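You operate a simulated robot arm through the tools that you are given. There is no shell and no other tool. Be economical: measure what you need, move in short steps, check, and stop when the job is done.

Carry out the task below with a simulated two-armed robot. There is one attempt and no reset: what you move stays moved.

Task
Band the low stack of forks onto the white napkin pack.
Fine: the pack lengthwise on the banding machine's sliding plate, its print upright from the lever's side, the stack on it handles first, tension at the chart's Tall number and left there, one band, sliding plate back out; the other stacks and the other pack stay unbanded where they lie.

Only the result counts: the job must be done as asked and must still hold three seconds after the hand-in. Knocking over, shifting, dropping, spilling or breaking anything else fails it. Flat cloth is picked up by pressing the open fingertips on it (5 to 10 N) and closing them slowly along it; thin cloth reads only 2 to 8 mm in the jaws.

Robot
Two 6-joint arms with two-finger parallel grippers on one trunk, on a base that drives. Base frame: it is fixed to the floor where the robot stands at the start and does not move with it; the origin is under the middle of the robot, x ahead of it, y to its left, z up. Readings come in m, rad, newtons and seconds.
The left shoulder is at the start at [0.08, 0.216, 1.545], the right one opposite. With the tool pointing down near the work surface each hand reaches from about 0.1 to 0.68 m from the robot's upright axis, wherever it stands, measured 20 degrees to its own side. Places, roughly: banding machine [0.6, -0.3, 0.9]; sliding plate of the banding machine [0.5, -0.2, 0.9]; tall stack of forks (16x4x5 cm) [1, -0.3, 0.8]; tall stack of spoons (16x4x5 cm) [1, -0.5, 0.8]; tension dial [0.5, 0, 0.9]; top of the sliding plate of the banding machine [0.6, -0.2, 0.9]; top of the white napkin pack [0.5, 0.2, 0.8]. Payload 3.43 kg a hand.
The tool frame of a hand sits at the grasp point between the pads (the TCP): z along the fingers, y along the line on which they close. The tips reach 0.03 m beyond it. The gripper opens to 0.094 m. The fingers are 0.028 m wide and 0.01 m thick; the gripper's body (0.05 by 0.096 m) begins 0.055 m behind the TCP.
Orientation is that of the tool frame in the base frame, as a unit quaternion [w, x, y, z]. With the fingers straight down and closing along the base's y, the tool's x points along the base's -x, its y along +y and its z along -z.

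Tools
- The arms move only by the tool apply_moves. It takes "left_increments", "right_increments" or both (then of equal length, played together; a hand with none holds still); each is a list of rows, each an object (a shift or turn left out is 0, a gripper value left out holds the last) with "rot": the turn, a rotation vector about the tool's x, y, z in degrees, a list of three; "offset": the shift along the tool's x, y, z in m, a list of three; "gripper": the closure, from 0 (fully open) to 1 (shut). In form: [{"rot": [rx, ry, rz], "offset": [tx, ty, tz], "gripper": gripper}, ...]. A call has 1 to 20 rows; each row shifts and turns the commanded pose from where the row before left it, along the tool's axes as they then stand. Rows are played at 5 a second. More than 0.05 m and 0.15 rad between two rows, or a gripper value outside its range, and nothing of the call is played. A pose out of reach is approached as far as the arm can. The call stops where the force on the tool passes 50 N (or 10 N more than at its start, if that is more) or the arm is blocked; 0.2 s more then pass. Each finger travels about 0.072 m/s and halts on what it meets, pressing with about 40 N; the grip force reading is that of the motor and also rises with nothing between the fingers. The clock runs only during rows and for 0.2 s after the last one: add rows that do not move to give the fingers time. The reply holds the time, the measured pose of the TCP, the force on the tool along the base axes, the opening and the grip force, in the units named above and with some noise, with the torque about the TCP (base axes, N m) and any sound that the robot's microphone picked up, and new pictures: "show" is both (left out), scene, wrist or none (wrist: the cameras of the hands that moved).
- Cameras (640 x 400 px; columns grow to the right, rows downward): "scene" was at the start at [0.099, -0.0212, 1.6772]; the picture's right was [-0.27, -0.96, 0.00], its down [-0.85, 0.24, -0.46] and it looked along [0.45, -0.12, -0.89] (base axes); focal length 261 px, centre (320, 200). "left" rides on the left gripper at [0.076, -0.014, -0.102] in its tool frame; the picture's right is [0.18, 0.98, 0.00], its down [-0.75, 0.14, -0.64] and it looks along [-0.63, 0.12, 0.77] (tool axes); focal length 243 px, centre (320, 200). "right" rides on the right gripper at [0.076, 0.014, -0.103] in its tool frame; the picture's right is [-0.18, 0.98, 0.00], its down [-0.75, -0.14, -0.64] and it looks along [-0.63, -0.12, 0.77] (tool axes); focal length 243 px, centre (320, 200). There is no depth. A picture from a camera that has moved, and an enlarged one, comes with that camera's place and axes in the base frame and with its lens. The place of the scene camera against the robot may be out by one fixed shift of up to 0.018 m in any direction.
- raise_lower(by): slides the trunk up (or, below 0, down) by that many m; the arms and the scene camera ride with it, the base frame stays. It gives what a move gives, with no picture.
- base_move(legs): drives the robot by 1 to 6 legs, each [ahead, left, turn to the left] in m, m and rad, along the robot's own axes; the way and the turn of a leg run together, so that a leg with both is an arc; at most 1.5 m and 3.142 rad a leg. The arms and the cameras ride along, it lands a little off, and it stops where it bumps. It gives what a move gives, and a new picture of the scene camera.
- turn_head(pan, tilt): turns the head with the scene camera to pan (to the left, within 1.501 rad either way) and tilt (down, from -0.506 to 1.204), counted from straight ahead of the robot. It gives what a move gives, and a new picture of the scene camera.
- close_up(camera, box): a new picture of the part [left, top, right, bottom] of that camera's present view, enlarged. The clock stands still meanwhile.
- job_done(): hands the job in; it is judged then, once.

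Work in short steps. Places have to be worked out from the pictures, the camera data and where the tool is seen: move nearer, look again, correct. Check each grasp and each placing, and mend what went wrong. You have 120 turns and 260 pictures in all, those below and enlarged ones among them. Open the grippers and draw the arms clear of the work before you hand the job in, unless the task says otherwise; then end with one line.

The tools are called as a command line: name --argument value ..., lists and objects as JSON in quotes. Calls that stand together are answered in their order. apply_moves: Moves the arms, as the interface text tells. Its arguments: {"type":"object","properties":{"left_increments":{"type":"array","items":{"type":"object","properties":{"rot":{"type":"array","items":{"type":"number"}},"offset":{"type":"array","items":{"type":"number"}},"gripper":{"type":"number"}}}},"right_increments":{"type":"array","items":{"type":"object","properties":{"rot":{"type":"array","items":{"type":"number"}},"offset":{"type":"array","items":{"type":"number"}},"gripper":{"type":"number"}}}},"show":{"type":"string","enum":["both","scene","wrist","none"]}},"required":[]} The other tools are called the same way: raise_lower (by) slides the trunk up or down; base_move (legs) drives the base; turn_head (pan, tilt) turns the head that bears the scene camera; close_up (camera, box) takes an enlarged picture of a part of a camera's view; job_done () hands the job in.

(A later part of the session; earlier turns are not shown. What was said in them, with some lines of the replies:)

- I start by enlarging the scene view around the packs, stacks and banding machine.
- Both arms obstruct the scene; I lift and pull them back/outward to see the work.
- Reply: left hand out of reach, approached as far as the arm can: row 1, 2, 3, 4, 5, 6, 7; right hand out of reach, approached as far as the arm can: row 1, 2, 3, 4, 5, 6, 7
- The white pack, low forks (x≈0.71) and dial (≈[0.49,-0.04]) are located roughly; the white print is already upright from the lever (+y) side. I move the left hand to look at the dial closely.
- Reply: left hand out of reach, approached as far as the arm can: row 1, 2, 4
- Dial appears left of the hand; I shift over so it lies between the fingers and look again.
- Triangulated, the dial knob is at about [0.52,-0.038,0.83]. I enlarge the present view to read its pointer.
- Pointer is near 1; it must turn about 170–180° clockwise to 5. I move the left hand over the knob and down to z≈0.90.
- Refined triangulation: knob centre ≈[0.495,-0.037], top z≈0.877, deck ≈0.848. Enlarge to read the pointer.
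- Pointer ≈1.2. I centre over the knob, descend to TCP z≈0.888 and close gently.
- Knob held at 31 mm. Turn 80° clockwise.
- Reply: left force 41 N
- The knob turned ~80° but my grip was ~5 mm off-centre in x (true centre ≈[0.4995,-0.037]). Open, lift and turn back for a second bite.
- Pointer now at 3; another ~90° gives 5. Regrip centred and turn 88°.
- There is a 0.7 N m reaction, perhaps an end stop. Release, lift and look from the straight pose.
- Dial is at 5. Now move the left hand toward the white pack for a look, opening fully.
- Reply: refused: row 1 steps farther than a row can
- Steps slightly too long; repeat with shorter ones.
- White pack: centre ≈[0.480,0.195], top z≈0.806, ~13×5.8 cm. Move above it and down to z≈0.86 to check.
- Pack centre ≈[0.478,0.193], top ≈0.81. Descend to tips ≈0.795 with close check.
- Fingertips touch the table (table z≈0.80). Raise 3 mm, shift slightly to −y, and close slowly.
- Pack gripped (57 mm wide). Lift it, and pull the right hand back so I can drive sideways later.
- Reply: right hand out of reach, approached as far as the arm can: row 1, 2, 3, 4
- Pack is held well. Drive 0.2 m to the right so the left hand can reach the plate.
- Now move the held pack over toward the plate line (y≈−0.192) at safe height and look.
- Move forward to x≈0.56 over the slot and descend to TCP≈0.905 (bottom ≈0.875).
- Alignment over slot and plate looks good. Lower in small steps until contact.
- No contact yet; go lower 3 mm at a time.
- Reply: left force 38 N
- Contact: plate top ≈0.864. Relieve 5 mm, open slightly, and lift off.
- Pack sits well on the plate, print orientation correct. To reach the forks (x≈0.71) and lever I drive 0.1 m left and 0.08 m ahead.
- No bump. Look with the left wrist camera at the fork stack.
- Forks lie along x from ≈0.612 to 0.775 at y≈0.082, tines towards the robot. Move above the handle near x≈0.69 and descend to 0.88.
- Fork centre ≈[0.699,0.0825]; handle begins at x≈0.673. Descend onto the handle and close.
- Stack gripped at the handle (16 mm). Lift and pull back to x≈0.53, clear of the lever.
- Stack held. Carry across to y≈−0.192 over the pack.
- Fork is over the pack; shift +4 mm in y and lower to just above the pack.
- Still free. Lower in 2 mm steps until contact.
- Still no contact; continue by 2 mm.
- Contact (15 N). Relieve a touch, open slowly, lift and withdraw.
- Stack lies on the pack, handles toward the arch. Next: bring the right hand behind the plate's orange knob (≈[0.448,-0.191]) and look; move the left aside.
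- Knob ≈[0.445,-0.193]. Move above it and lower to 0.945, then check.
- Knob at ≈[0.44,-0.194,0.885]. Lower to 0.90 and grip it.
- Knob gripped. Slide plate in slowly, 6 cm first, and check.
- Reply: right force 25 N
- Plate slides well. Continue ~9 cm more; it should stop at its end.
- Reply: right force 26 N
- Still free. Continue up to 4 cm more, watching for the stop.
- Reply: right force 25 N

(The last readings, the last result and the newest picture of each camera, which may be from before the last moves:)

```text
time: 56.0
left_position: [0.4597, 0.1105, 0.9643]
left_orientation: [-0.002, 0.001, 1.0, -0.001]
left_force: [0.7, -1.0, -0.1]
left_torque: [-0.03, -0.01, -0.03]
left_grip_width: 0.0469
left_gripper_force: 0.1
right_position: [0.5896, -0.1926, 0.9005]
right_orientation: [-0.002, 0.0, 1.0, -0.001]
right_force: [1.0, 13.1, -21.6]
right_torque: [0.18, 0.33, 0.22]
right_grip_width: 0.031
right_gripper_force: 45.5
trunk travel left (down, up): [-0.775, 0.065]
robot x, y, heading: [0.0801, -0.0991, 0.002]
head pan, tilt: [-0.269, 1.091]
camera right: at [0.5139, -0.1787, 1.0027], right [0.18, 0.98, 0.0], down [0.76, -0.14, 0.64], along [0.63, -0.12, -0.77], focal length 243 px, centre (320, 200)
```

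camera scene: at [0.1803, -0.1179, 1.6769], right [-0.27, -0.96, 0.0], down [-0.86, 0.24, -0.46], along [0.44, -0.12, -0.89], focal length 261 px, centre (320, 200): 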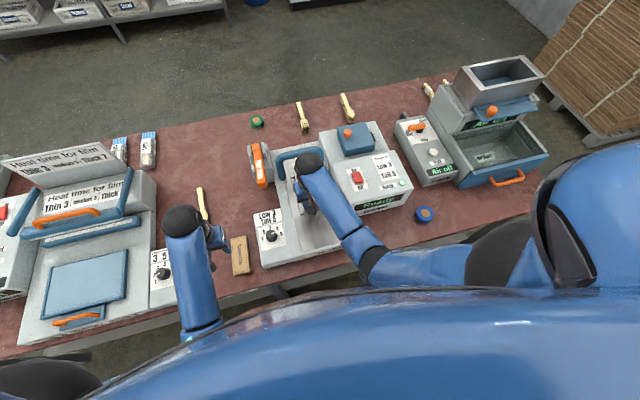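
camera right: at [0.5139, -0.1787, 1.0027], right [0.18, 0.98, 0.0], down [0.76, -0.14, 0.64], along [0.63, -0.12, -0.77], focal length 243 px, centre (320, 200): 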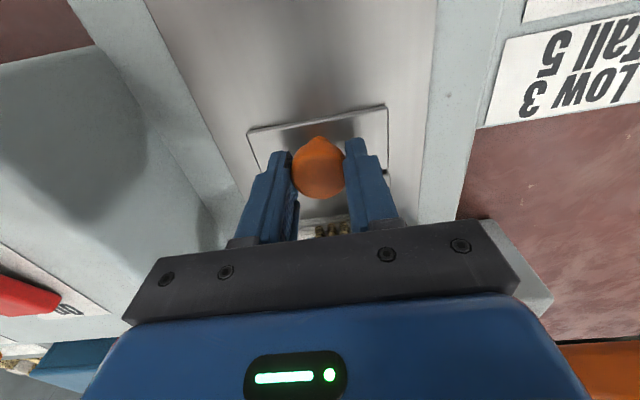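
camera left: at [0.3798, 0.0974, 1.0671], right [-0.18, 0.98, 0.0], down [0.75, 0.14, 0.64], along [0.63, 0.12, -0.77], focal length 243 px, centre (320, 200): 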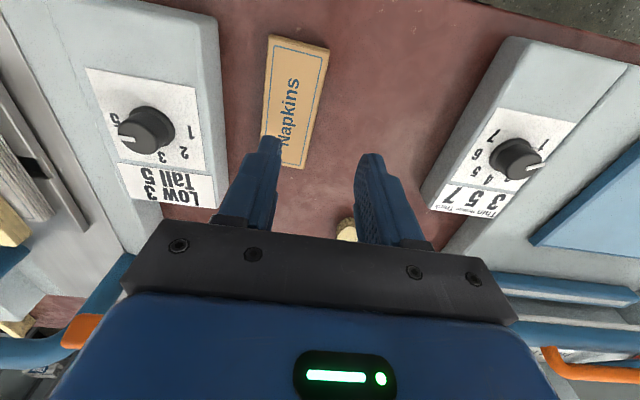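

Slot ≈0.707 now. Push a bit further in 4 mm rows to find the stop.

apply_moves --right_increments '[{"offset": [-0.004, 0, 0]}, {"offset": [-0.004, 0, 0]}, {"offset": [-0.004, 0, 0]}, {}]' --show "both"

close_up --camera "scene" --box '[255, 120, 355, 190]'

```text
time: 57.0
left_position: [0.4578, 0.1109, 0.9636]
left_orientation: [-0.001, 0.001, 1.0, 0.0]
left_force: [0.1, 0.4, -0.2]
left_torque: [0.0, -0.02, 0.03]
left_grip_width: 0.047
left_gripper_force: 0.0
right_position: [0.6, -0.193, 0.8996]
right_orientation: [-0.001, 0.001, 1.0, 0.0]
right_force: [-5.0, 10.4, -14.8]
right_torque: [0.16, 0.22, -0.11]
right_grip_width: 0.0312
right_gripper_force: 44.5
trunk travel left (down, up): [-0.775, 0.065]
robot x, y, heading: [0.0814, -0.0983, -0.001]
head pan, tilt: [-0.269, 1.091]
camera scene: at [0.1781, -0.1182, 1.6771], right [-0.27, -0.96, 0.0], down [-0.85, 0.24, -0.46], along [0.44, -0.12, -0.89], focal length 261 px, centre (320, 200)
camera right: at [0.5242, -0.1786, 1.0026], right [0.19, 0.98, 0.0], down [0.75, -0.14, 0.64], along [0.63, -0.12, -0.77], focal length 243 px, centre (320, 200)
```

scene: 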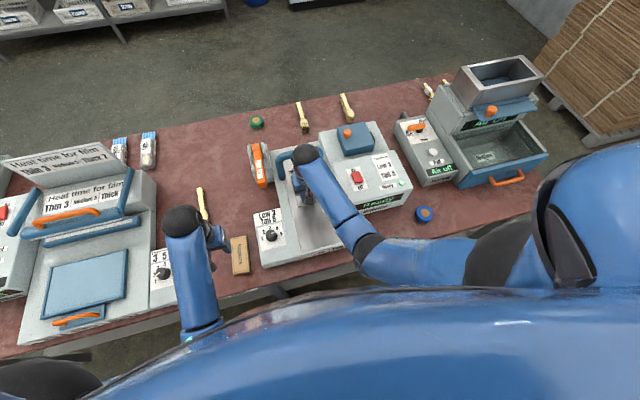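
right: 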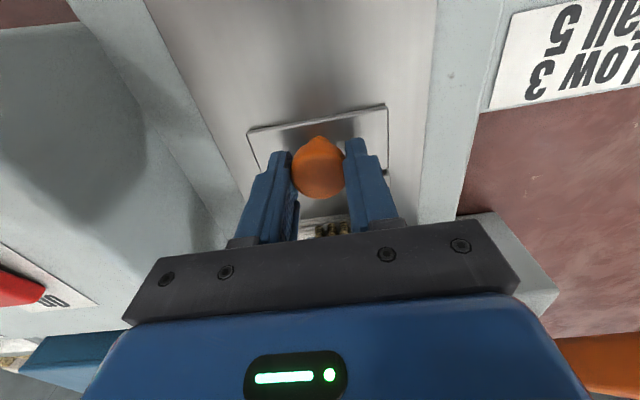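

```text
5.71 times, centred on (305, 155) of scene
camera zoom: at [0.1781, -0.1182, 1.6771], right [-0.27, -0.96, 0.0], down [-0.85, 0.24, -0.46], along [0.44, -0.12, -0.89], focal length 1492 px, centre (406, 457)
```

zoom: 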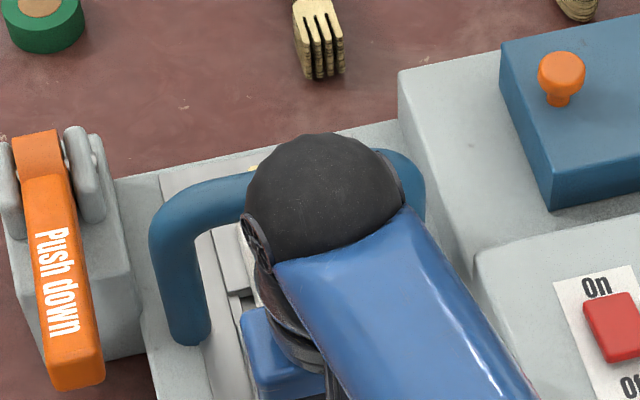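

Force in x begins to appear; test another 6 mm for the end stop.

apply_moves --right_increments '[{"offset": [-0.003, 0, 0]}, {"offset": [-0.003, 0, 0]}, {}]' --show "none"

```text
time: 57.8
left_position: [0.4553, 0.1107, 0.9651]
left_orientation: [0.002, 0.0, 1.0, 0.0]
left_force: [-1.1, 1.1, 0.3]
left_torque: [-0.01, 0.01, 0.02]
left_grip_width: 0.0471
left_gripper_force: 0.1
right_position: [0.5999, -0.1931, 0.9003]
right_orientation: [-0.004, 0.001, 1.0, -0.002]
right_force: [-29.1, 11.8, -12.5]
right_torque: [0.23, 0.97, 0.01]
right_grip_width: 0.0314
right_gripper_force: 44.8
trunk travel left (down, up): [-0.775, 0.065]
robot x, y, heading: [0.0806, -0.0961, -0.002]
head pan, tilt: [-0.269, 1.091]
```

End stop reached (plate fully in). Relieve, release the knob, lift and withdraw the right hand.

apply_moves --right_increments '[{"offset": [0.006, 0, 0]}, {"gripper": 0.5}, {"gripper": 0.2}, {}, {"offset": [0, 0, -0.03]}, {"offset": [0, 0, -0.035]}, {"offset": [0.04, 0, 0]}, {"offset": [0.04, -0.01, 0]}, {"offset": [0.04, -0.02, 0]}, {"offset": [0.04, -0.03, 0]}, {"offset": [0.01, -0.04, 0]}, {"offset": [0.0, -0.04, 0]}]' --show "scene"

close_up --camera "scene" --box '[240, 120, 370, 240]'

```text
time: 60.4
left_position: [0.4576, 0.1098, 0.9639]
left_orientation: [0.0, 0.001, 1.0, 0.0]
left_force: [0.0, -0.6, 0.3]
left_torque: [0.04, 0.02, -0.02]
left_grip_width: 0.0467
left_gripper_force: 0.0
right_position: [0.4305, -0.3349, 0.9649]
right_orientation: [0.0, -0.001, 1.0, -0.001]
right_force: [0.6, 0.0, 0.3]
right_torque: [-0.02, 0.0, -0.03]
right_grip_width: 0.0754
right_gripper_force: 0.0
trunk travel left (down, up): [-0.775, 0.065]
robot x, y, heading: [0.078, -0.0936, -0.0]
head pan, tilt: [-0.269, 1.091]
camera scene: at [0.1781, -0.1208, 1.6771], right [-0.27, -0.96, 0.0], down [-0.85, 0.24, -0.46], along [0.44, -0.12, -0.89], focal length 261 px, centre (320, 200)
```

scene: 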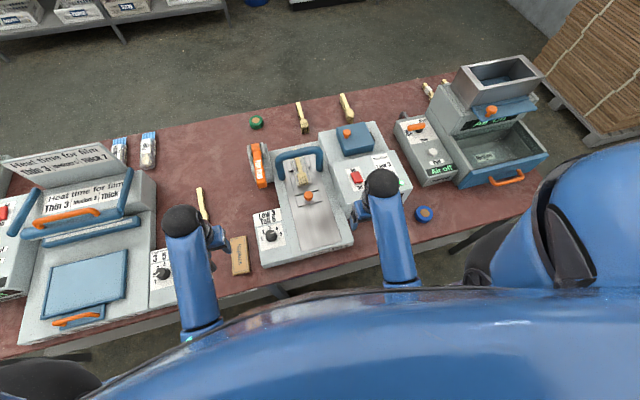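

```text
3.33 times, centred on (305, 180) of scene
camera zoom: at [0.1781, -0.1208, 1.6771], right [-0.27, -0.96, 0.0], down [-0.85, 0.24, -0.46], along [0.44, -0.12, -0.89], focal length 870 px, centre (370, 267)
```

zoom: 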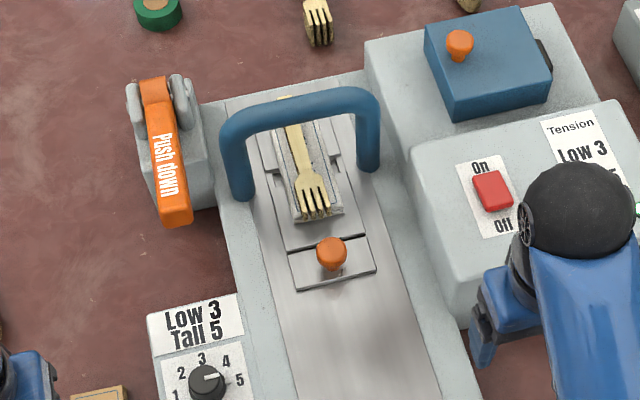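

Items under the arch. Now move the left hand toward the lever (closing fingers) to look at its free end.

apply_moves --left_increments '[{"offset": [-0.035, -0.02, 0], "gripper": 0.5}, {"offset": [-0.035, -0.03, 0]}, {"offset": [-0.03, -0.04, 0]}, {"offset": [-0.01, -0.04, 0]}, {"offset": [-0.01, -0.03, 0]}, {}]' --show "both"

```text
time: 61.8
left_position: [0.5755, -0.0501, 0.9648]
left_orientation: [-0.001, 0.0, 1.0, -0.001]
left_force: [0.6, 1.2, -0.4]
left_torque: [-0.01, -0.02, -0.01]
left_grip_width: 0.0468
left_gripper_force: 0.0
right_position: [0.4305, -0.3351, 0.9636]
right_orientation: [0.0, 0.001, 1.0, 0.0]
right_force: [-0.5, 0.5, 1.0]
right_torque: [-0.01, 0.0, -0.01]
right_grip_width: 0.0751
right_gripper_force: 0.1
trunk travel left (down, up): [-0.775, 0.065]
robot x, y, heading: [0.0808, -0.0994, -0.0]
head pan, tilt: [-0.269, 1.091]
camera scene: at [0.1773, -0.1198, 1.6772], right [-0.27, -0.96, 0.0], down [-0.85, 0.24, -0.46], along [0.45, -0.12, -0.89], focal length 261 px, centre (320, 200)
camera left: at [0.4978, -0.0641, 1.0687], right [-0.18, 0.98, 0.0], down [0.75, 0.14, 0.64], along [0.63, 0.12, -0.77], focal length 243 px, centre (320, 200)
```

scene: 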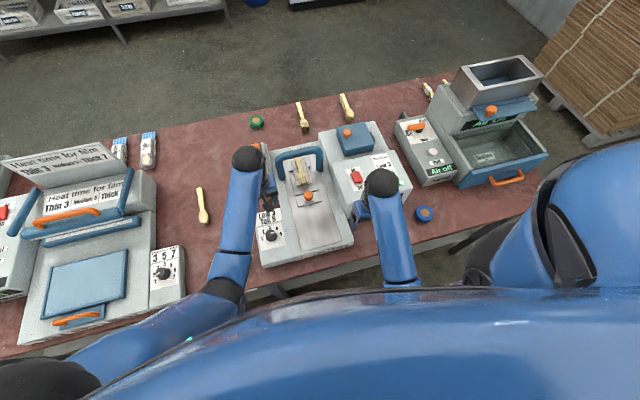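
left: 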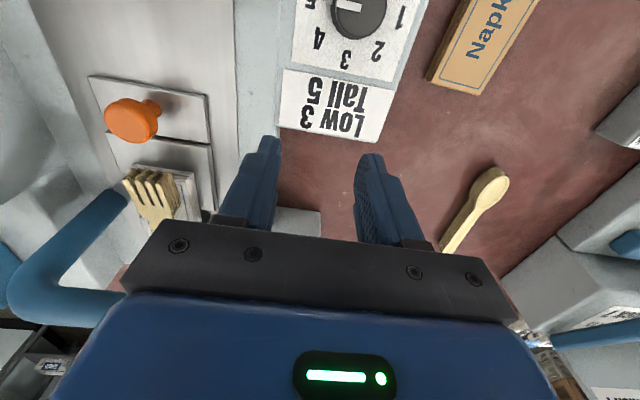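

Combining views, the lever's free end is at ≈[0.62,-0.055,0.975] (raised). I need height: back off a little and raise the trunk 0.06.

apply_moves --left_increments '[{"offset": [0.03, 0, 0], "gripper": 1}, {"offset": [0.03, 0, 0]}, {}]' --show "none"

raise_lower --by 0.06

close_up --camera "left" --box '[0, 0, 640, 400]'

close_up --camera "scene" --box '[220, 120, 350, 220]'

```text
time: 62.6
left_position: [0.5168, -0.0492, 0.966]
left_orientation: [-0.002, 0.001, 1.0, 0.0]
left_force: [0.9, 0.0, 0.3]
left_torque: [0.0, 0.0, -0.01]
left_grip_width: 0.0
left_gripper_force: 33.1
right_position: [0.4303, -0.3353, 0.9644]
right_orientation: [-0.001, 0.001, 1.0, 0.0]
right_force: [0.9, -0.3, -0.3]
right_torque: [-0.02, 0.0, 0.02]
right_grip_width: 0.0752
right_gripper_force: 0.1
trunk travel left (down, up): [-0.775, 0.065]
robot x, y, heading: [0.0792, -0.0974, 0.001]
head pan, tilt: [-0.269, 1.091]
```

```text
time: 63.6
left_position: [0.514, -0.0501, 1.0264]
left_orientation: [0.0, 0.002, 1.0, 0.0]
left_force: [-1.0, -0.2, 0.8]
left_torque: [-0.01, 0.02, -0.02]
left_grip_width: 0.0
left_gripper_force: 33.4
right_position: [0.4295, -0.3336, 1.0252]
right_orientation: [-0.001, 0.001, 1.0, 0.001]
right_force: [-0.2, -1.5, 0.1]
right_torque: [-0.01, 0.01, 0.02]
right_grip_width: 0.0753
right_gripper_force: 0.1
trunk travel left (down, up): [-0.835, 0.005]
robot x, y, heading: [0.0796, -0.0976, -0.002]
head pan, tilt: [-0.269, 1.091]
```

```text
1.00 times, centred on (320, 200) of left (not enlarged: the box is as wide or as high as the picture)
camera zoom: at [0.4369, -0.0634, 1.1293], right [-0.18, 0.98, 0.0], down [0.75, 0.14, 0.64], along [0.63, 0.12, -0.77], focal length 243 px, centre (320, 200)
```

zoom: 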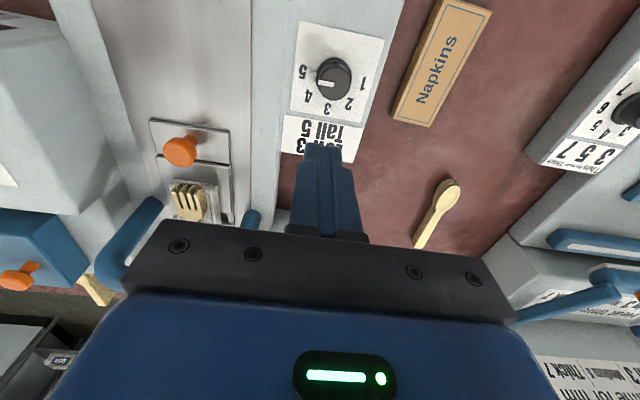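

```text
4.00 times, centred on (285, 170) of scene
camera zoom: at [0.1771, -0.1201, 1.7372], right [-0.27, -0.96, 0.0], down [-0.85, 0.24, -0.46], along [0.45, -0.12, -0.89], focal length 1044 px, centre (460, 320)
```

zoom: 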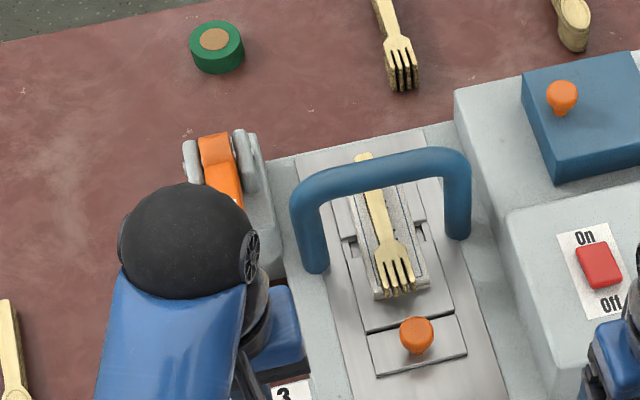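

Now raise the hand 4 cm and go forward to x≈0.64, above the lever.

apply_moves --left_increments '[{"offset": [0, 0, -0.03]}, {"offset": [-0.02, 0, -0.01]}, {"offset": [-0.03, 0, 0]}, {"offset": [-0.03, 0, 0]}, {}]' --show "both"

close_up --camera "scene" --box '[220, 120, 350, 220]'

```text
time: 64.8
left_position: [0.5956, -0.051, 1.053]
left_orientation: [0.0, 0.0, 1.0, 0.0]
left_force: [0.2, 0.5, 0.3]
left_torque: [0.02, 0.04, -0.03]
left_grip_width: 0.0
left_gripper_force: 33.0
left hand out of reach, approached as far as the arm can: row 1, 2
right_position: [0.4287, -0.3346, 1.0256]
right_orientation: [0.001, 0.0, 1.0, 0.0]
right_force: [0.3, -0.1, 0.0]
right_torque: [0.01, -0.01, 0.01]
right_grip_width: 0.0753
right_gripper_force: 0.1
trunk travel left (down, up): [-0.835, 0.005]
robot x, y, heading: [0.0779, -0.101, -0.001]
head pan, tilt: [-0.269, 1.091]
camera scene: at [0.1766, -0.12, 1.7372], right [-0.27, -0.96, 0.0], down [-0.85, 0.24, -0.46], along [0.45, -0.12, -0.89], focal length 261 px, centre (320, 200)
camera left: at [0.5182, -0.0654, 1.1564], right [-0.18, 0.98, 0.0], down [0.75, 0.14, 0.64], along [0.63, 0.12, -0.77], focal length 243 px, centre (320, 200)
```

scene: 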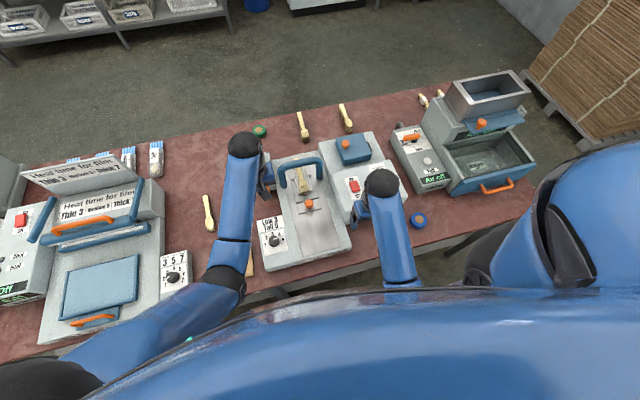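
left: 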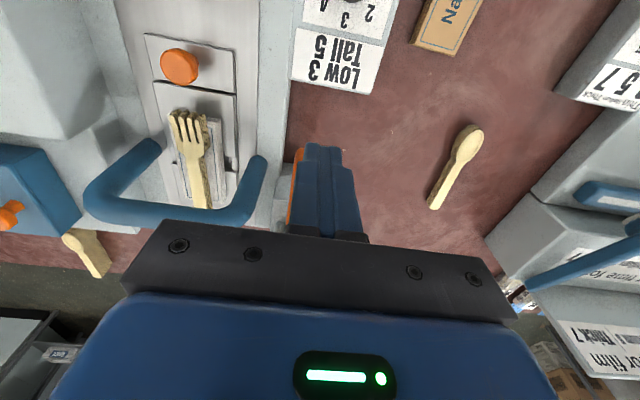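

```text
4.00 times, centred on (285, 170) of scene
camera zoom: at [0.1766, -0.12, 1.7372], right [-0.27, -0.96, 0.0], down [-0.85, 0.24, -0.46], along [0.45, -0.12, -0.89], focal length 1044 px, centre (460, 320)
```

zoom: 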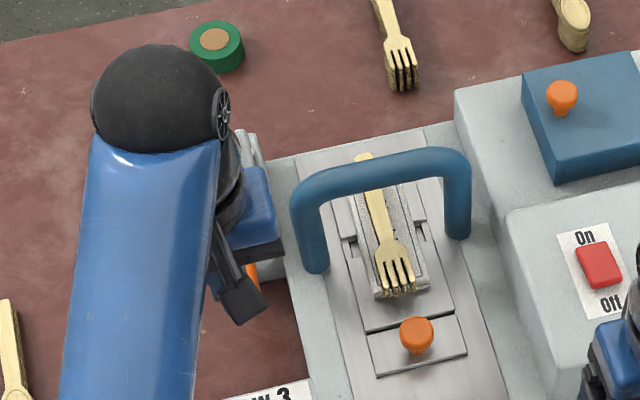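

Lever end lies just under/left of the fingers. Move to x≈0.637, y≈−0.054 and press down stepwise.

apply_moves --left_increments '[{"offset": [-0.025, -0.003, 0]}, {"offset": [-0.016, 0, 0]}, {"offset": [0, 0, 0.02]}, {"offset": [0, 0, 0.015]}, {"offset": [0, 0, 0.01]}, {"offset": [0, 0, 0.01]}, {"offset": [0, 0, 0.01]}]' --show "both"

close_up --camera "scene" --box '[220, 120, 350, 220]'

```text
time: 66.4
left_position: [0.6357, -0.0548, 0.9879]
left_orientation: [0.0, 0.001, 1.0, 0.0]
left_force: [0.6, -0.2, 0.1]
left_torque: [0.0, 0.0, -0.01]
left_grip_width: 0.0001
left_gripper_force: 32.7
right_position: [0.4291, -0.335, 1.0259]
right_orientation: [0.001, 0.001, 1.0, 0.0]
right_force: [1.0, 0.1, -0.2]
right_torque: [0.03, -0.02, -0.01]
right_grip_width: 0.0751
right_gripper_force: 0.2
trunk travel left (down, up): [-0.835, 0.005]
robot x, y, heading: [0.0773, -0.1014, 0.0]
head pan, tilt: [-0.269, 1.091]
camera scene: at [0.1766, -0.1203, 1.7371], right [-0.27, -0.96, 0.0], down [-0.85, 0.24, -0.46], along [0.45, -0.12, -0.89], focal length 261 px, centre (320, 200)
camera left: at [0.558, -0.0682, 1.091], right [-0.18, 0.98, 0.0], down [0.75, 0.14, 0.64], along [0.63, 0.12, -0.77], focal length 243 px, centre (320, 200)
```

scene: 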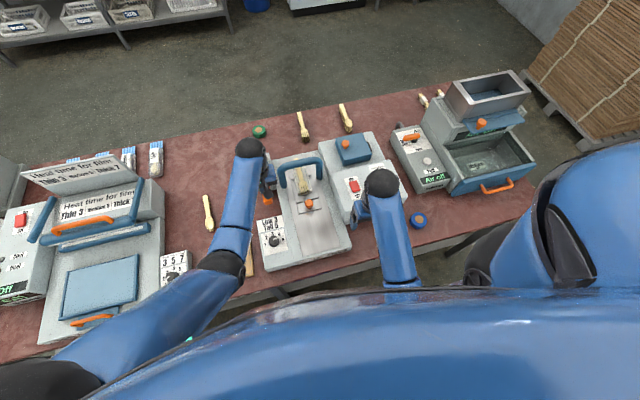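
left: 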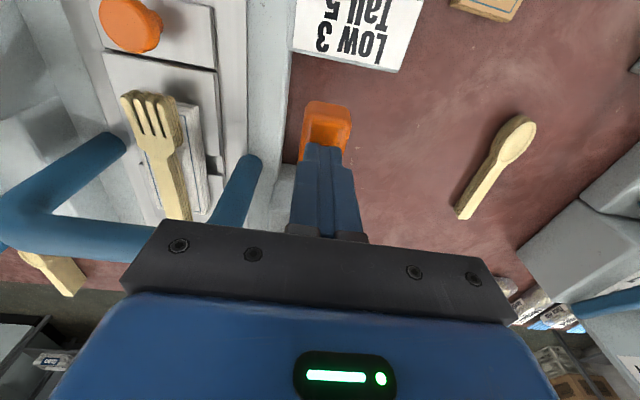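

```text
4.00 times, centred on (285, 170) of scene
camera zoom: at [0.1766, -0.1203, 1.7371], right [-0.27, -0.96, 0.0], down [-0.85, 0.24, -0.46], along [0.45, -0.12, -0.89], focal length 1044 px, centre (460, 320)
```

zoom: 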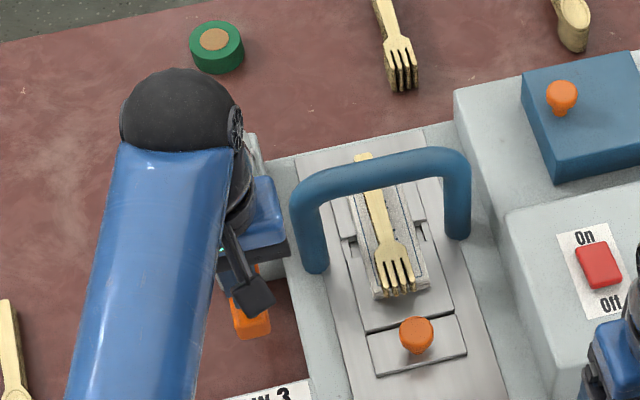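

Fingers are centred over the lever end. Keep pressing down.

apply_moves --left_increments '[{"offset": [0, 0, 0.008]}, {"offset": [0, 0, 0.008]}, {"offset": [0, 0, 0.008]}, {"offset": [0, 0, 0.008]}]' --show "wrist"

```text
time: 67.1
left_position: [0.639, -0.0531, 0.982]
left_orientation: [0.01, 0.0, 1.0, -0.001]
left_force: [-16.2, 2.2, 37.1]
left_torque: [0.18, 1.05, -0.1]
left_grip_width: 0.0001
left_gripper_force: 33.1
right_position: [0.4262, -0.3336, 1.0272]
right_orientation: [0.001, -0.001, 1.0, 0.0]
right_force: [-0.8, 0.0, -0.4]
right_torque: [-0.01, 0.01, 0.03]
right_grip_width: 0.0753
right_gripper_force: 0.0
trunk travel left (down, up): [-0.835, 0.005]
robot x, y, heading: [0.0789, -0.1022, -0.001]
head pan, tilt: [-0.269, 1.091]
stopped in row 3 (left hand): the force on the tool passed its limit at 62 N (the readings are from after the stop); the commanded pose is now the measured one
camera left: at [0.5596, -0.0675, 1.0826], right [-0.18, 0.98, -0.01], down [0.74, 0.14, 0.66], along [0.65, 0.11, -0.76], focal length 243 px, centre (320, 200)
```

left: 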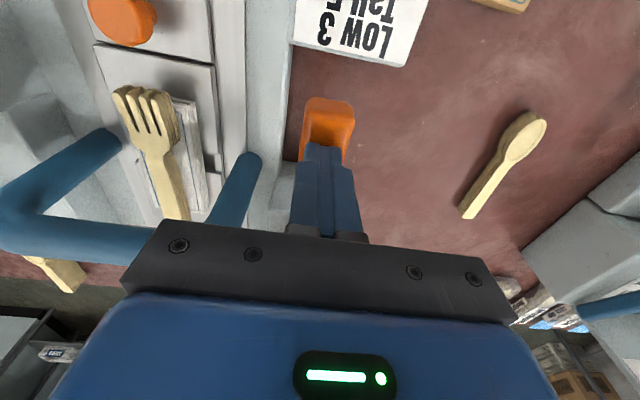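

Contact at tip z≈0.952 but the step was too brisk. Push nearer the end and in finer steps.

apply_moves --left_increments '[{"offset": [0, 0, -0.008]}, {"offset": [0.012, 0, 0]}, {"offset": [0, 0, 0.004]}, {"offset": [0, 0, 0.003]}, {"offset": [0, 0, 0.002]}, {"offset": [0, 0, 0.002]}, {"offset": [0, 0, 0.002]}, {"offset": [0, 0, 0.002]}, {"offset": [0, 0, 0.002]}, {"offset": [0, 0, 0.002]}]' --show "wrist"

```text
time: 68.5
left_position: [0.6333, -0.0554, 0.9815]
left_orientation: [0.015, 0.001, 1.0, -0.003]
left_force: [-10.0, 4.7, 24.8]
left_torque: [0.15, 0.69, -0.03]
left_grip_width: 0.0
left_gripper_force: 32.8
right_position: [0.4264, -0.3332, 1.0263]
right_orientation: [0.002, 0.0, 1.0, 0.0]
right_force: [-0.5, 0.7, 0.1]
right_torque: [-0.03, -0.01, -0.02]
right_grip_width: 0.075
right_gripper_force: 0.0
trunk travel left (down, up): [-0.835, 0.005]
robot x, y, heading: [0.0747, -0.098, -0.007]
head pan, tilt: [-0.269, 1.091]
stopped in row 6 (left hand): the force on the tool passed its limit at 53 N (the readings are from after the stop); the commanded pose is now the measured one
camera left: at [0.5515, -0.0681, 1.0826], right [-0.18, 0.98, -0.01], down [0.73, 0.15, 0.66], along [0.65, 0.11, -0.75], focal length 243 px, centre (320, 200)
```

left: 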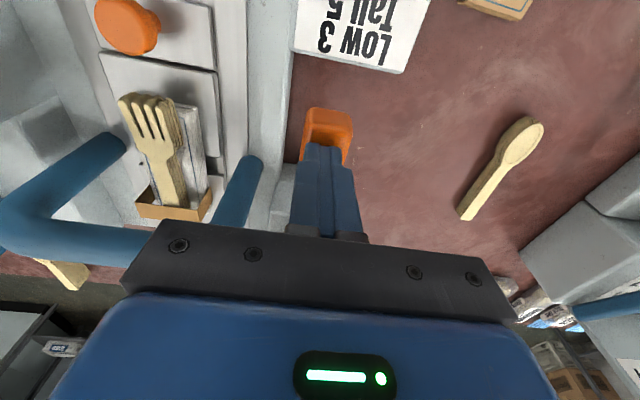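

A brown band has appeared around pack and forks — no further pressing. Lift the left hand off and inspect.

apply_moves --left_increments '[{"offset": [0, 0, -0.03]}, {"offset": [0.01, 0, -0.03]}, {"offset": [0.04, 0.01, 0]}, {"offset": [0.04, 0.02, 0]}, {"offset": [0.02, 0.04, 0]}, {"offset": [0, 0.04, 0]}]' --show "both"

close_up --camera "scene" --box '[230, 130, 350, 230]'

close_up --camera "scene" --box '[280, 150, 340, 220]'

```text
time: 69.9
left_position: [0.5242, 0.056, 1.0339]
left_orientation: [0.013, 0.0, 1.0, -0.004]
left_force: [0.4, 0.0, -0.1]
left_torque: [0.0, -0.02, 0.05]
left_grip_width: 0.0
left_gripper_force: 33.1
right_position: [0.4301, -0.3336, 1.0265]
right_orientation: [-0.001, 0.001, 1.0, 0.0]
right_force: [-0.5, -0.4, -0.1]
right_torque: [0.0, -0.01, 0.01]
right_grip_width: 0.075
right_gripper_force: 0.0
trunk travel left (down, up): [-0.835, 0.005]
robot x, y, heading: [0.0729, -0.0984, 0.0]
head pan, tilt: [-0.269, 1.091]
camera scene: at [0.1766, -0.1183, 1.7372], right [-0.27, -0.96, 0.0], down [-0.85, 0.24, -0.46], along [0.45, -0.12, -0.89], focal length 261 px, centre (320, 200)
camera left: at [0.4436, 0.0435, 1.1355], right [-0.18, 0.98, -0.01], down [0.74, 0.15, 0.66], along [0.65, 0.11, -0.75], focal length 243 px, centre (320, 200)
```

scene: 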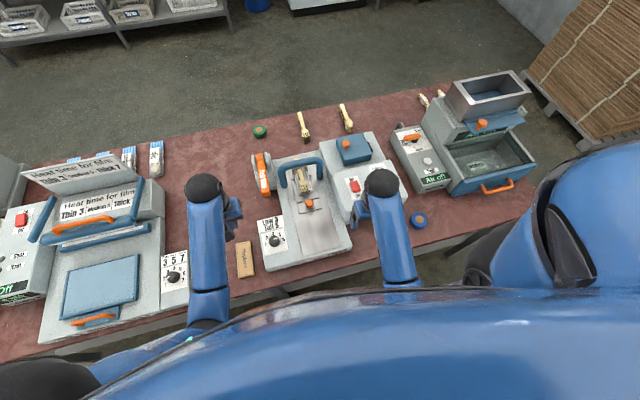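
left: 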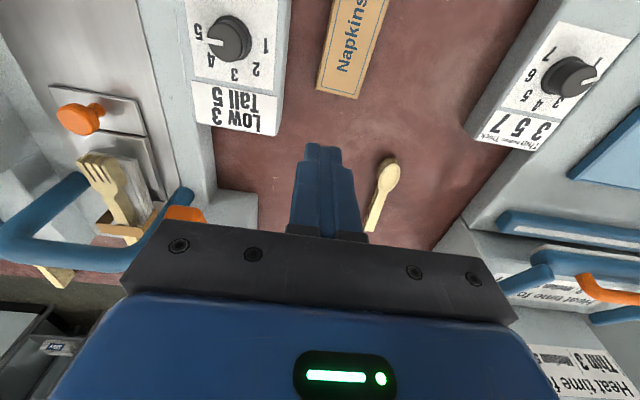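

```text
4.00 times, centred on (290, 180) of scene
camera zoom: at [0.1766, -0.1183, 1.7372], right [-0.27, -0.96, 0.0], down [-0.85, 0.24, -0.46], along [0.45, -0.12, -0.89], focal length 1044 px, centre (440, 280)
```

zoom: 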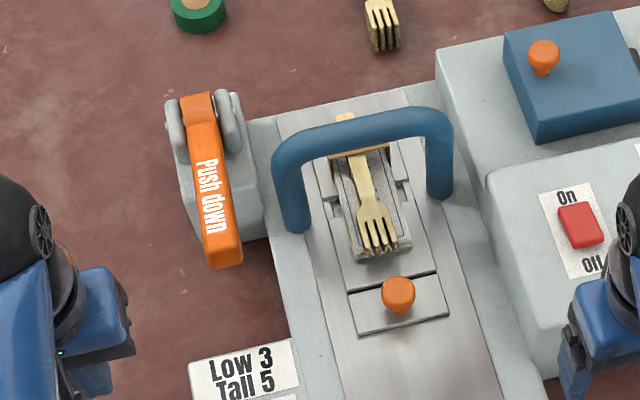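

```text
5.71 times, centred on (310, 185) of scene
camera zoom: at [0.1766, -0.1183, 1.7372], right [-0.27, -0.96, 0.0], down [-0.85, 0.24, -0.46], along [0.45, -0.12, -0.89], focal length 1492 px, centre (377, 286)
```

zoom: 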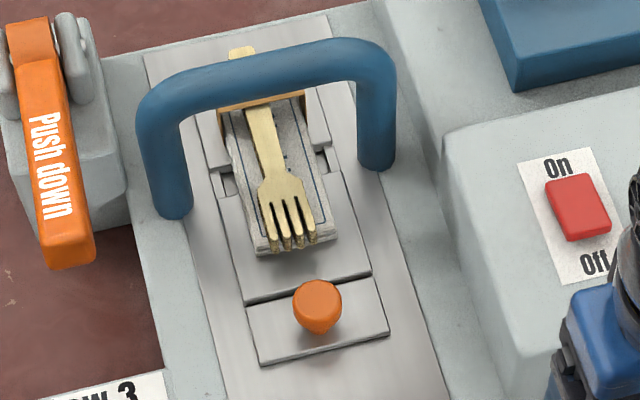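

Band placed. Lower the trunk back, then regrip the plate knob with the right hand.

raise_lower --by -0.06

apply_moves --right_increments '[{"offset": [0, 0.045, 0]}, {"offset": [0, 0.045, 0]}, {"offset": [-0.01, 0.045, 0]}, {"offset": [-0.04, 0.007, 0]}, {"offset": [-0.04, 0, 0]}, {"offset": [-0.04, 0, 0]}, {"offset": [-0.035, 0, 0]}, {}]' --left_increments '[{"offset": [0.02, 0.03, 0]}, {"offset": [0.02, 0.03, 0]}, {}, {}, {}, {}, {}, {}]' --show "both"

```text
time: 70.9
left_position: [0.5235, 0.0548, 0.9741]
left_orientation: [0.013, 0.0, 1.0, -0.002]
left_force: [0.5, 0.2, -0.7]
left_torque: [0.0, 0.0, 0.0]
left_grip_width: 0.0003
left_gripper_force: 32.5
right_position: [0.43, -0.3339, 0.9651]
right_orientation: [0.0, 0.0, 1.0, 0.0]
right_force: [-0.3, 0.5, 0.0]
right_torque: [0.03, -0.05, 0.01]
right_grip_width: 0.0752
right_gripper_force: 0.1
trunk travel left (down, up): [-0.775, 0.065]
robot x, y, heading: [0.0761, -0.0959, 0.004]
head pan, tilt: [-0.269, 1.091]
```

```text
time: 72.7
left_position: [0.4823, 0.1138, 0.9735]
left_orientation: [0.012, 0.001, 1.0, -0.003]
left_force: [0.0, 0.0, 0.3]
left_torque: [-0.04, 0.0, 0.02]
left_grip_width: 0.0
left_gripper_force: 32.5
right_position: [0.5948, -0.1909, 0.9641]
right_orientation: [-0.001, 0.0, 1.0, 0.0]
right_force: [-0.8, 0.1, -0.2]
right_torque: [-0.03, -0.04, 0.0]
right_grip_width: 0.0751
right_gripper_force: 0.0
trunk travel left (down, up): [-0.775, 0.065]
robot x, y, heading: [0.08, -0.0986, -0.004]
head pan, tilt: [-0.269, 1.091]
camera scene: at [0.1765, -0.1196, 1.6772], right [-0.27, -0.96, 0.0], down [-0.85, 0.24, -0.46], along [0.45, -0.12, -0.89], focal length 261 px, centre (320, 200)
camera right: at [0.517, -0.1769, 1.0667], right [0.18, 0.98, 0.0], down [0.75, -0.14, 0.64], along [0.63, -0.12, -0.77], focal length 243 px, centre (320, 200)
camera left: at [0.4024, 0.101, 1.0747], right [-0.18, 0.98, -0.01], down [0.74, 0.14, 0.66], along [0.65, 0.11, -0.75], focal length 243 px, centre (320, 200)
```

scene: 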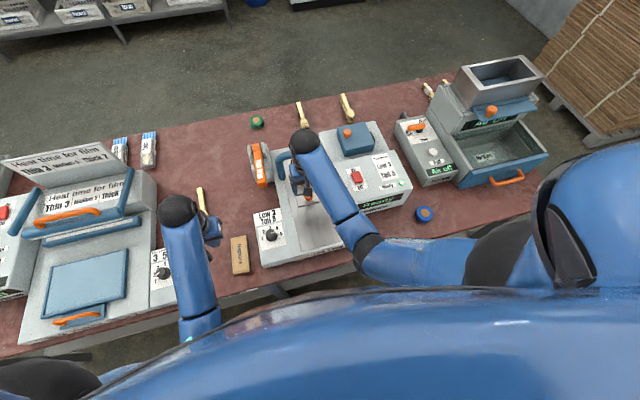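
right: 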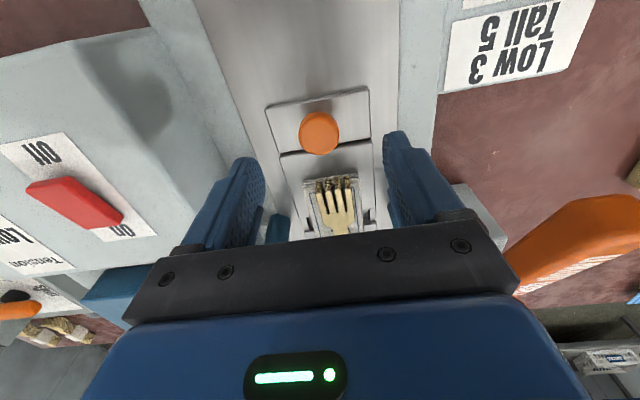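
left: 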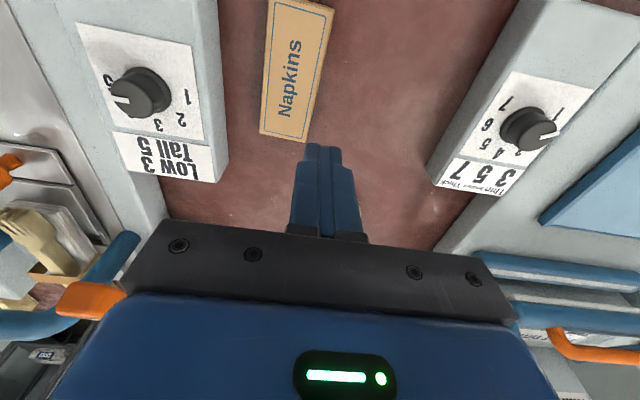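

Knob at ≈[0.597,-0.193]. Descend, grip it.

apply_moves --right_increments '[{"offset": [-0.003, -0.002, 0.03]}, {"offset": [0, 0, 0.034]}, {"gripper": 0.4}, {"gripper": 0.6}, {"gripper": 0.8}, {"gripper": 0.9}, {}]' --show "wrist"

```text
time: 74.3
left_position: [0.4827, 0.115, 0.9738]
left_orientation: [0.013, 0.0, 1.0, -0.004]
left_force: [-0.3, 0.3, 0.2]
left_torque: [-0.04, 0.03, 0.0]
left_grip_width: 0.0
left_gripper_force: 33.1
right_position: [0.5974, -0.1932, 0.8991]
right_orientation: [-0.001, 0.0, 1.0, 0.0]
right_force: [-1.2, 2.5, -0.8]
right_torque: [0.12, -0.08, 0.04]
right_grip_width: 0.0316
right_gripper_force: 44.3
trunk travel left (down, up): [-0.775, 0.065]
robot x, y, heading: [0.0781, -0.1011, 0.001]
head pan, tilt: [-0.269, 1.091]
camera right: at [0.5215, -0.1789, 1.0014], right [0.18, 0.98, 0.0], down [0.75, -0.14, 0.64], along [0.63, -0.12, -0.77], focal length 243 px, centre (320, 200)
```

right: 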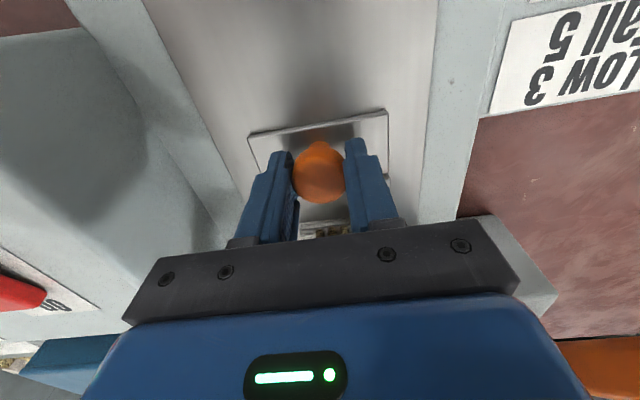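

Knob held; pull the plate out slowly, about 8 cm first.

apply_moves --right_increments '[{"offset": [0.002, 0, 0]}, {"offset": [0.004, 0, 0]}, {"offset": [0.006, 0, 0]}, {"offset": [0.006, 0, 0]}, {"offset": [0.006, 0, 0]}, {"offset": [0.006, 0, 0]}, {"offset": [0.006, 0, 0]}, {"offset": [0.006, 0, 0]}, {"offset": [0.006, 0, 0]}, {"offset": [0.006, 0, 0]}, {"offset": [0.006, 0, 0]}, {"offset": [0.006, 0, 0]}, {"offset": [0.006, 0, 0]}, {"offset": [0.004, 0, 0]}, {"offset": [0.002, 0, 0]}]' --show "scene"

close_up --camera "scene" --box '[240, 120, 370, 240]'

```text
time: 77.5
left_position: [0.4851, 0.1155, 0.9715]
left_orientation: [0.011, -0.001, 1.0, -0.004]
left_force: [0.4, 0.0, -0.2]
left_torque: [-0.01, -0.03, 0.03]
left_grip_width: 0.0
left_gripper_force: 32.8
right_position: [0.5203, -0.1921, 0.8995]
right_orientation: [-0.004, 0.0, 1.0, -0.001]
right_force: [0.4, 12.0, -36.9]
right_torque: [0.13, -0.27, -0.11]
right_grip_width: 0.0315
right_gripper_force: 45.2
trunk travel left (down, up): [-0.775, 0.065]
robot x, y, heading: [0.08, -0.1004, -0.001]
head pan, tilt: [-0.269, 1.091]
camera scene: at [0.1818, -0.1179, 1.6768], right [-0.27, -0.96, 0.0], down [-0.86, 0.24, -0.46], along [0.44, -0.12, -0.89], focal length 261 px, centre (320, 200)
```

scene: 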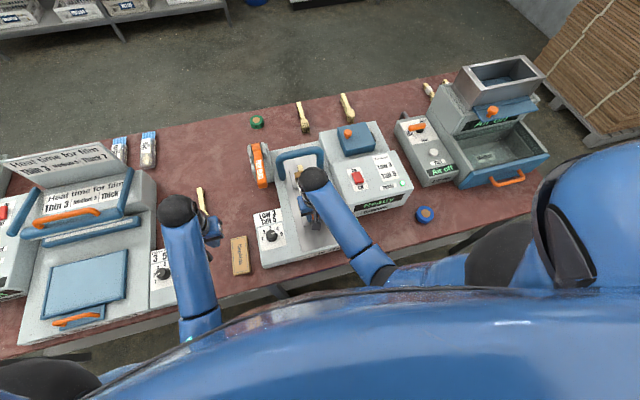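

```text
3.33 times, centred on (305, 180) of scene
camera zoom: at [0.1818, -0.1179, 1.6768], right [-0.27, -0.96, 0.0], down [-0.86, 0.24, -0.46], along [0.44, -0.12, -0.89], focal length 870 px, centre (370, 267)
```

zoom: 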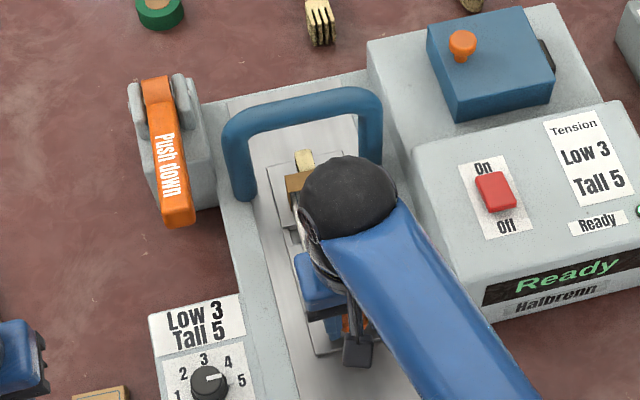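

Band comes along with the bundle. Continue pulling to the outer stop (with slight downward relief).

apply_moves --right_increments '[{"offset": [0.002, 0, 0.001]}, {"offset": [0.004, 0, 0.001]}, {"offset": [0.006, 0, 0]}, {"offset": [0.006, 0, 0]}, {"offset": [0.006, 0, 0]}, {"offset": [0.006, 0, 0]}, {"offset": [0.006, 0, 0]}, {"offset": [0.006, 0, 0]}, {"offset": [0.006, 0, 0]}, {"offset": [0.006, 0, 0]}, {"offset": [0.006, 0, 0]}, {"offset": [0.006, 0, 0]}, {"offset": [0.005, 0, 0]}, {"offset": [0.004, 0, 0]}, {"offset": [0.003, 0, 0]}, {"offset": [0.002, 0, 0]}, {"offset": [0.002, 0, 0]}]' --show "none"

```text
time: 81.1
left_position: [0.4829, 0.1141, 0.9739]
left_orientation: [0.013, -0.001, 1.0, -0.004]
left_force: [0.5, 0.5, 0.3]
left_torque: [0.01, 0.04, -0.01]
left_grip_width: 0.0
left_gripper_force: 32.6
right_position: [0.4373, -0.1924, 0.8999]
right_orientation: [0.0, -0.001, 1.0, 0.0]
right_force: [2.6, 3.8, 9.6]
right_torque: [0.14, 0.75, 0.06]
right_grip_width: 0.0315
right_gripper_force: 44.5
trunk travel left (down, up): [-0.775, 0.065]
robot x, y, heading: [0.084, -0.0994, 0.002]
head pan, tilt: [-0.269, 1.091]
```

At start position x≈0.438. Pull 4 mm more to confirm the stop.

apply_moves --right_increments '[{"offset": [0.002, 0, 0]}, {"offset": [0.003, 0, 0]}, {}]' --show "none"

```text
time: 81.9
left_position: [0.4861, 0.1153, 0.9725]
left_orientation: [0.012, 0.0, 1.0, -0.003]
left_force: [-0.7, 0.5, 0.0]
left_torque: [0.01, -0.02, -0.02]
left_grip_width: 0.0002
left_gripper_force: 33.0
right_position: [0.4374, -0.193, 0.8988]
right_orientation: [0.002, 0.001, 1.0, 0.001]
right_force: [21.6, 2.1, 11.9]
right_torque: [-0.01, -0.66, -0.07]
right_grip_width: 0.0311
right_gripper_force: 44.7
trunk travel left (down, up): [-0.775, 0.065]
robot x, y, heading: [0.0809, -0.0972, -0.001]
head pan, tilt: [-0.269, 1.091]
```

Outer stop reached. Relieve, release the knob, lift and draw back, opening both grippers.

apply_moves --right_increments '[{"offset": [-0.004, 0, 0]}, {"gripper": 0.5}, {"gripper": 0.2}, {}, {"offset": [0, 0, -0.03]}, {"offset": [0, 0, -0.035]}, {"offset": [0.03, -0.02, 0]}, {"offset": [0.02, -0.04, 0], "gripper": 0}, {"offset": [0, -0.045, 0]}, {"offset": [0, -0.045, 0]}, {"offset": [0, -0.04, 0]}]' --left_increments '[{}, {"gripper": 0.5}, {"gripper": 0}, {}, {}, {"offset": [0.03, 0, 0]}, {"offset": [0.02, 0.03, 0]}, {"offset": [0.02, 0.04, 0]}, {}, {}, {}]' --show "both"

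close_up --camera "scene" --box '[240, 130, 370, 260]'

close_up --camera "scene" --box '[250, 190, 350, 250]'

```text
time: 84.3
left_position: [0.4123, 0.1847, 0.9715]
left_orientation: [0.014, 0.0, 1.0, -0.003]
left_force: [0.4, 0.0, 0.4]
left_torque: [-0.01, 0.01, 0.03]
left_grip_width: 0.0939
left_gripper_force: 0.0
right_position: [0.3864, -0.3822, 0.9627]
right_orientation: [-0.001, 0.0, 1.0, 0.0]
right_force: [0.1, -0.6, -0.6]
right_torque: [0.02, 0.01, 0.03]
right_grip_width: 0.094
right_gripper_force: 0.0
trunk travel left (down, up): [-0.775, 0.065]
robot x, y, heading: [0.0769, -0.0977, 0.0]
head pan, tilt: [-0.269, 1.091]
camera scene: at [0.1765, -0.1203, 1.6772], right [-0.27, -0.96, 0.0], down [-0.85, 0.24, -0.46], along [0.45, -0.12, -0.89], focal length 261 px, centre (320, 200)
camera right: at [0.3091, -0.3687, 1.0656], right [0.18, 0.98, 0.0], down [0.75, -0.14, 0.64], along [0.63, -0.12, -0.77], focal length 243 px, centre (320, 200)
camera left: at [0.3323, 0.1714, 1.072], right [-0.18, 0.98, -0.01], down [0.74, 0.14, 0.66], along [0.65, 0.11, -0.75], focal length 243 px, centre (320, 200)
```

scene: 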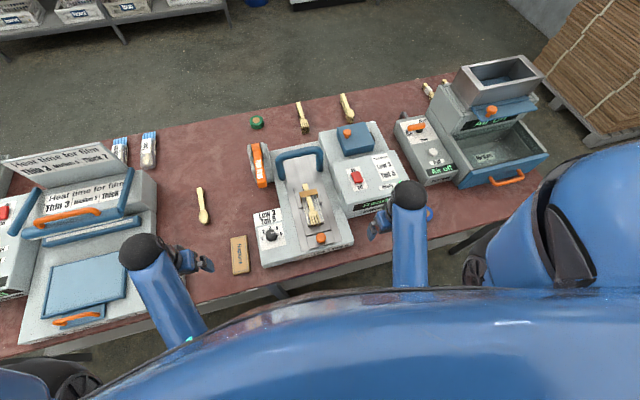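
right: 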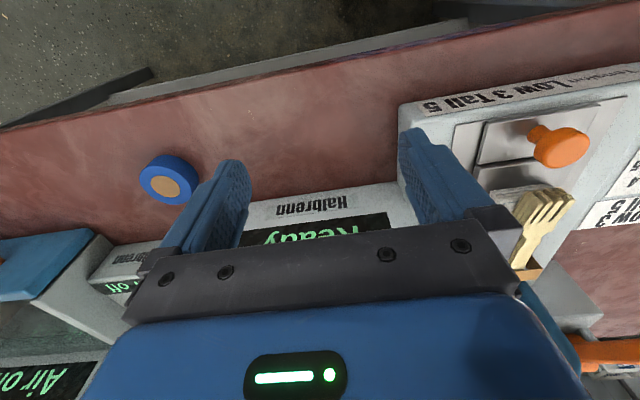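
left: 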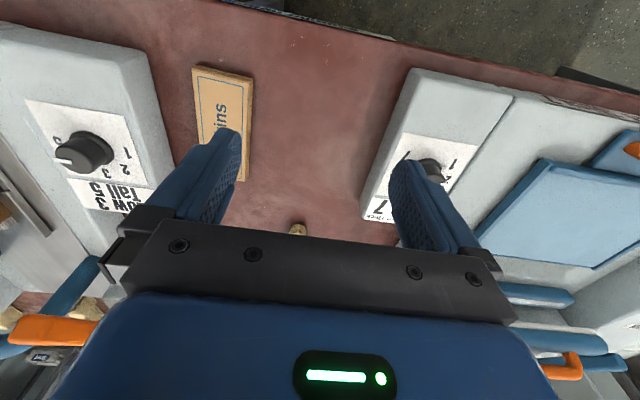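

```text
3.08 times, centred on (305, 195) of scene
camera zoom: at [0.1765, -0.1203, 1.6772], right [-0.27, -0.96, 0.0], down [-0.85, 0.24, -0.46], along [0.45, -0.12, -0.89], focal length 803 px, centre (366, 215)
```

zoom: 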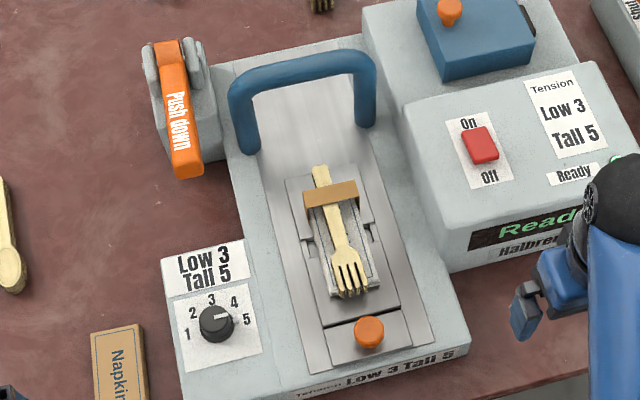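

```text
6.40 times, centred on (300, 220) of scene
camera zoom: at [0.1765, -0.1203, 1.6772], right [-0.27, -0.96, 0.0], down [-0.85, 0.24, -0.46], along [0.45, -0.12, -0.89], focal length 1671 px, centre (448, 72)
```

zoom: 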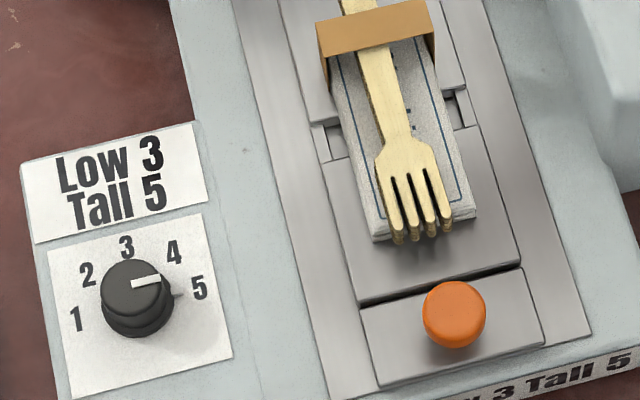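

The bundle is banded once, the plate is fully out, the dial reads 5, both hands are open and clear, and nothing else was moved. Handing in.

job_done

```text
The job is handed in.
```

I banded the low fork stack onto the white napkin pack with one band. The tension dial is left at 5, the sliding plate is back out, and the other stacks and the other pack are where they lay. The job is handed in.
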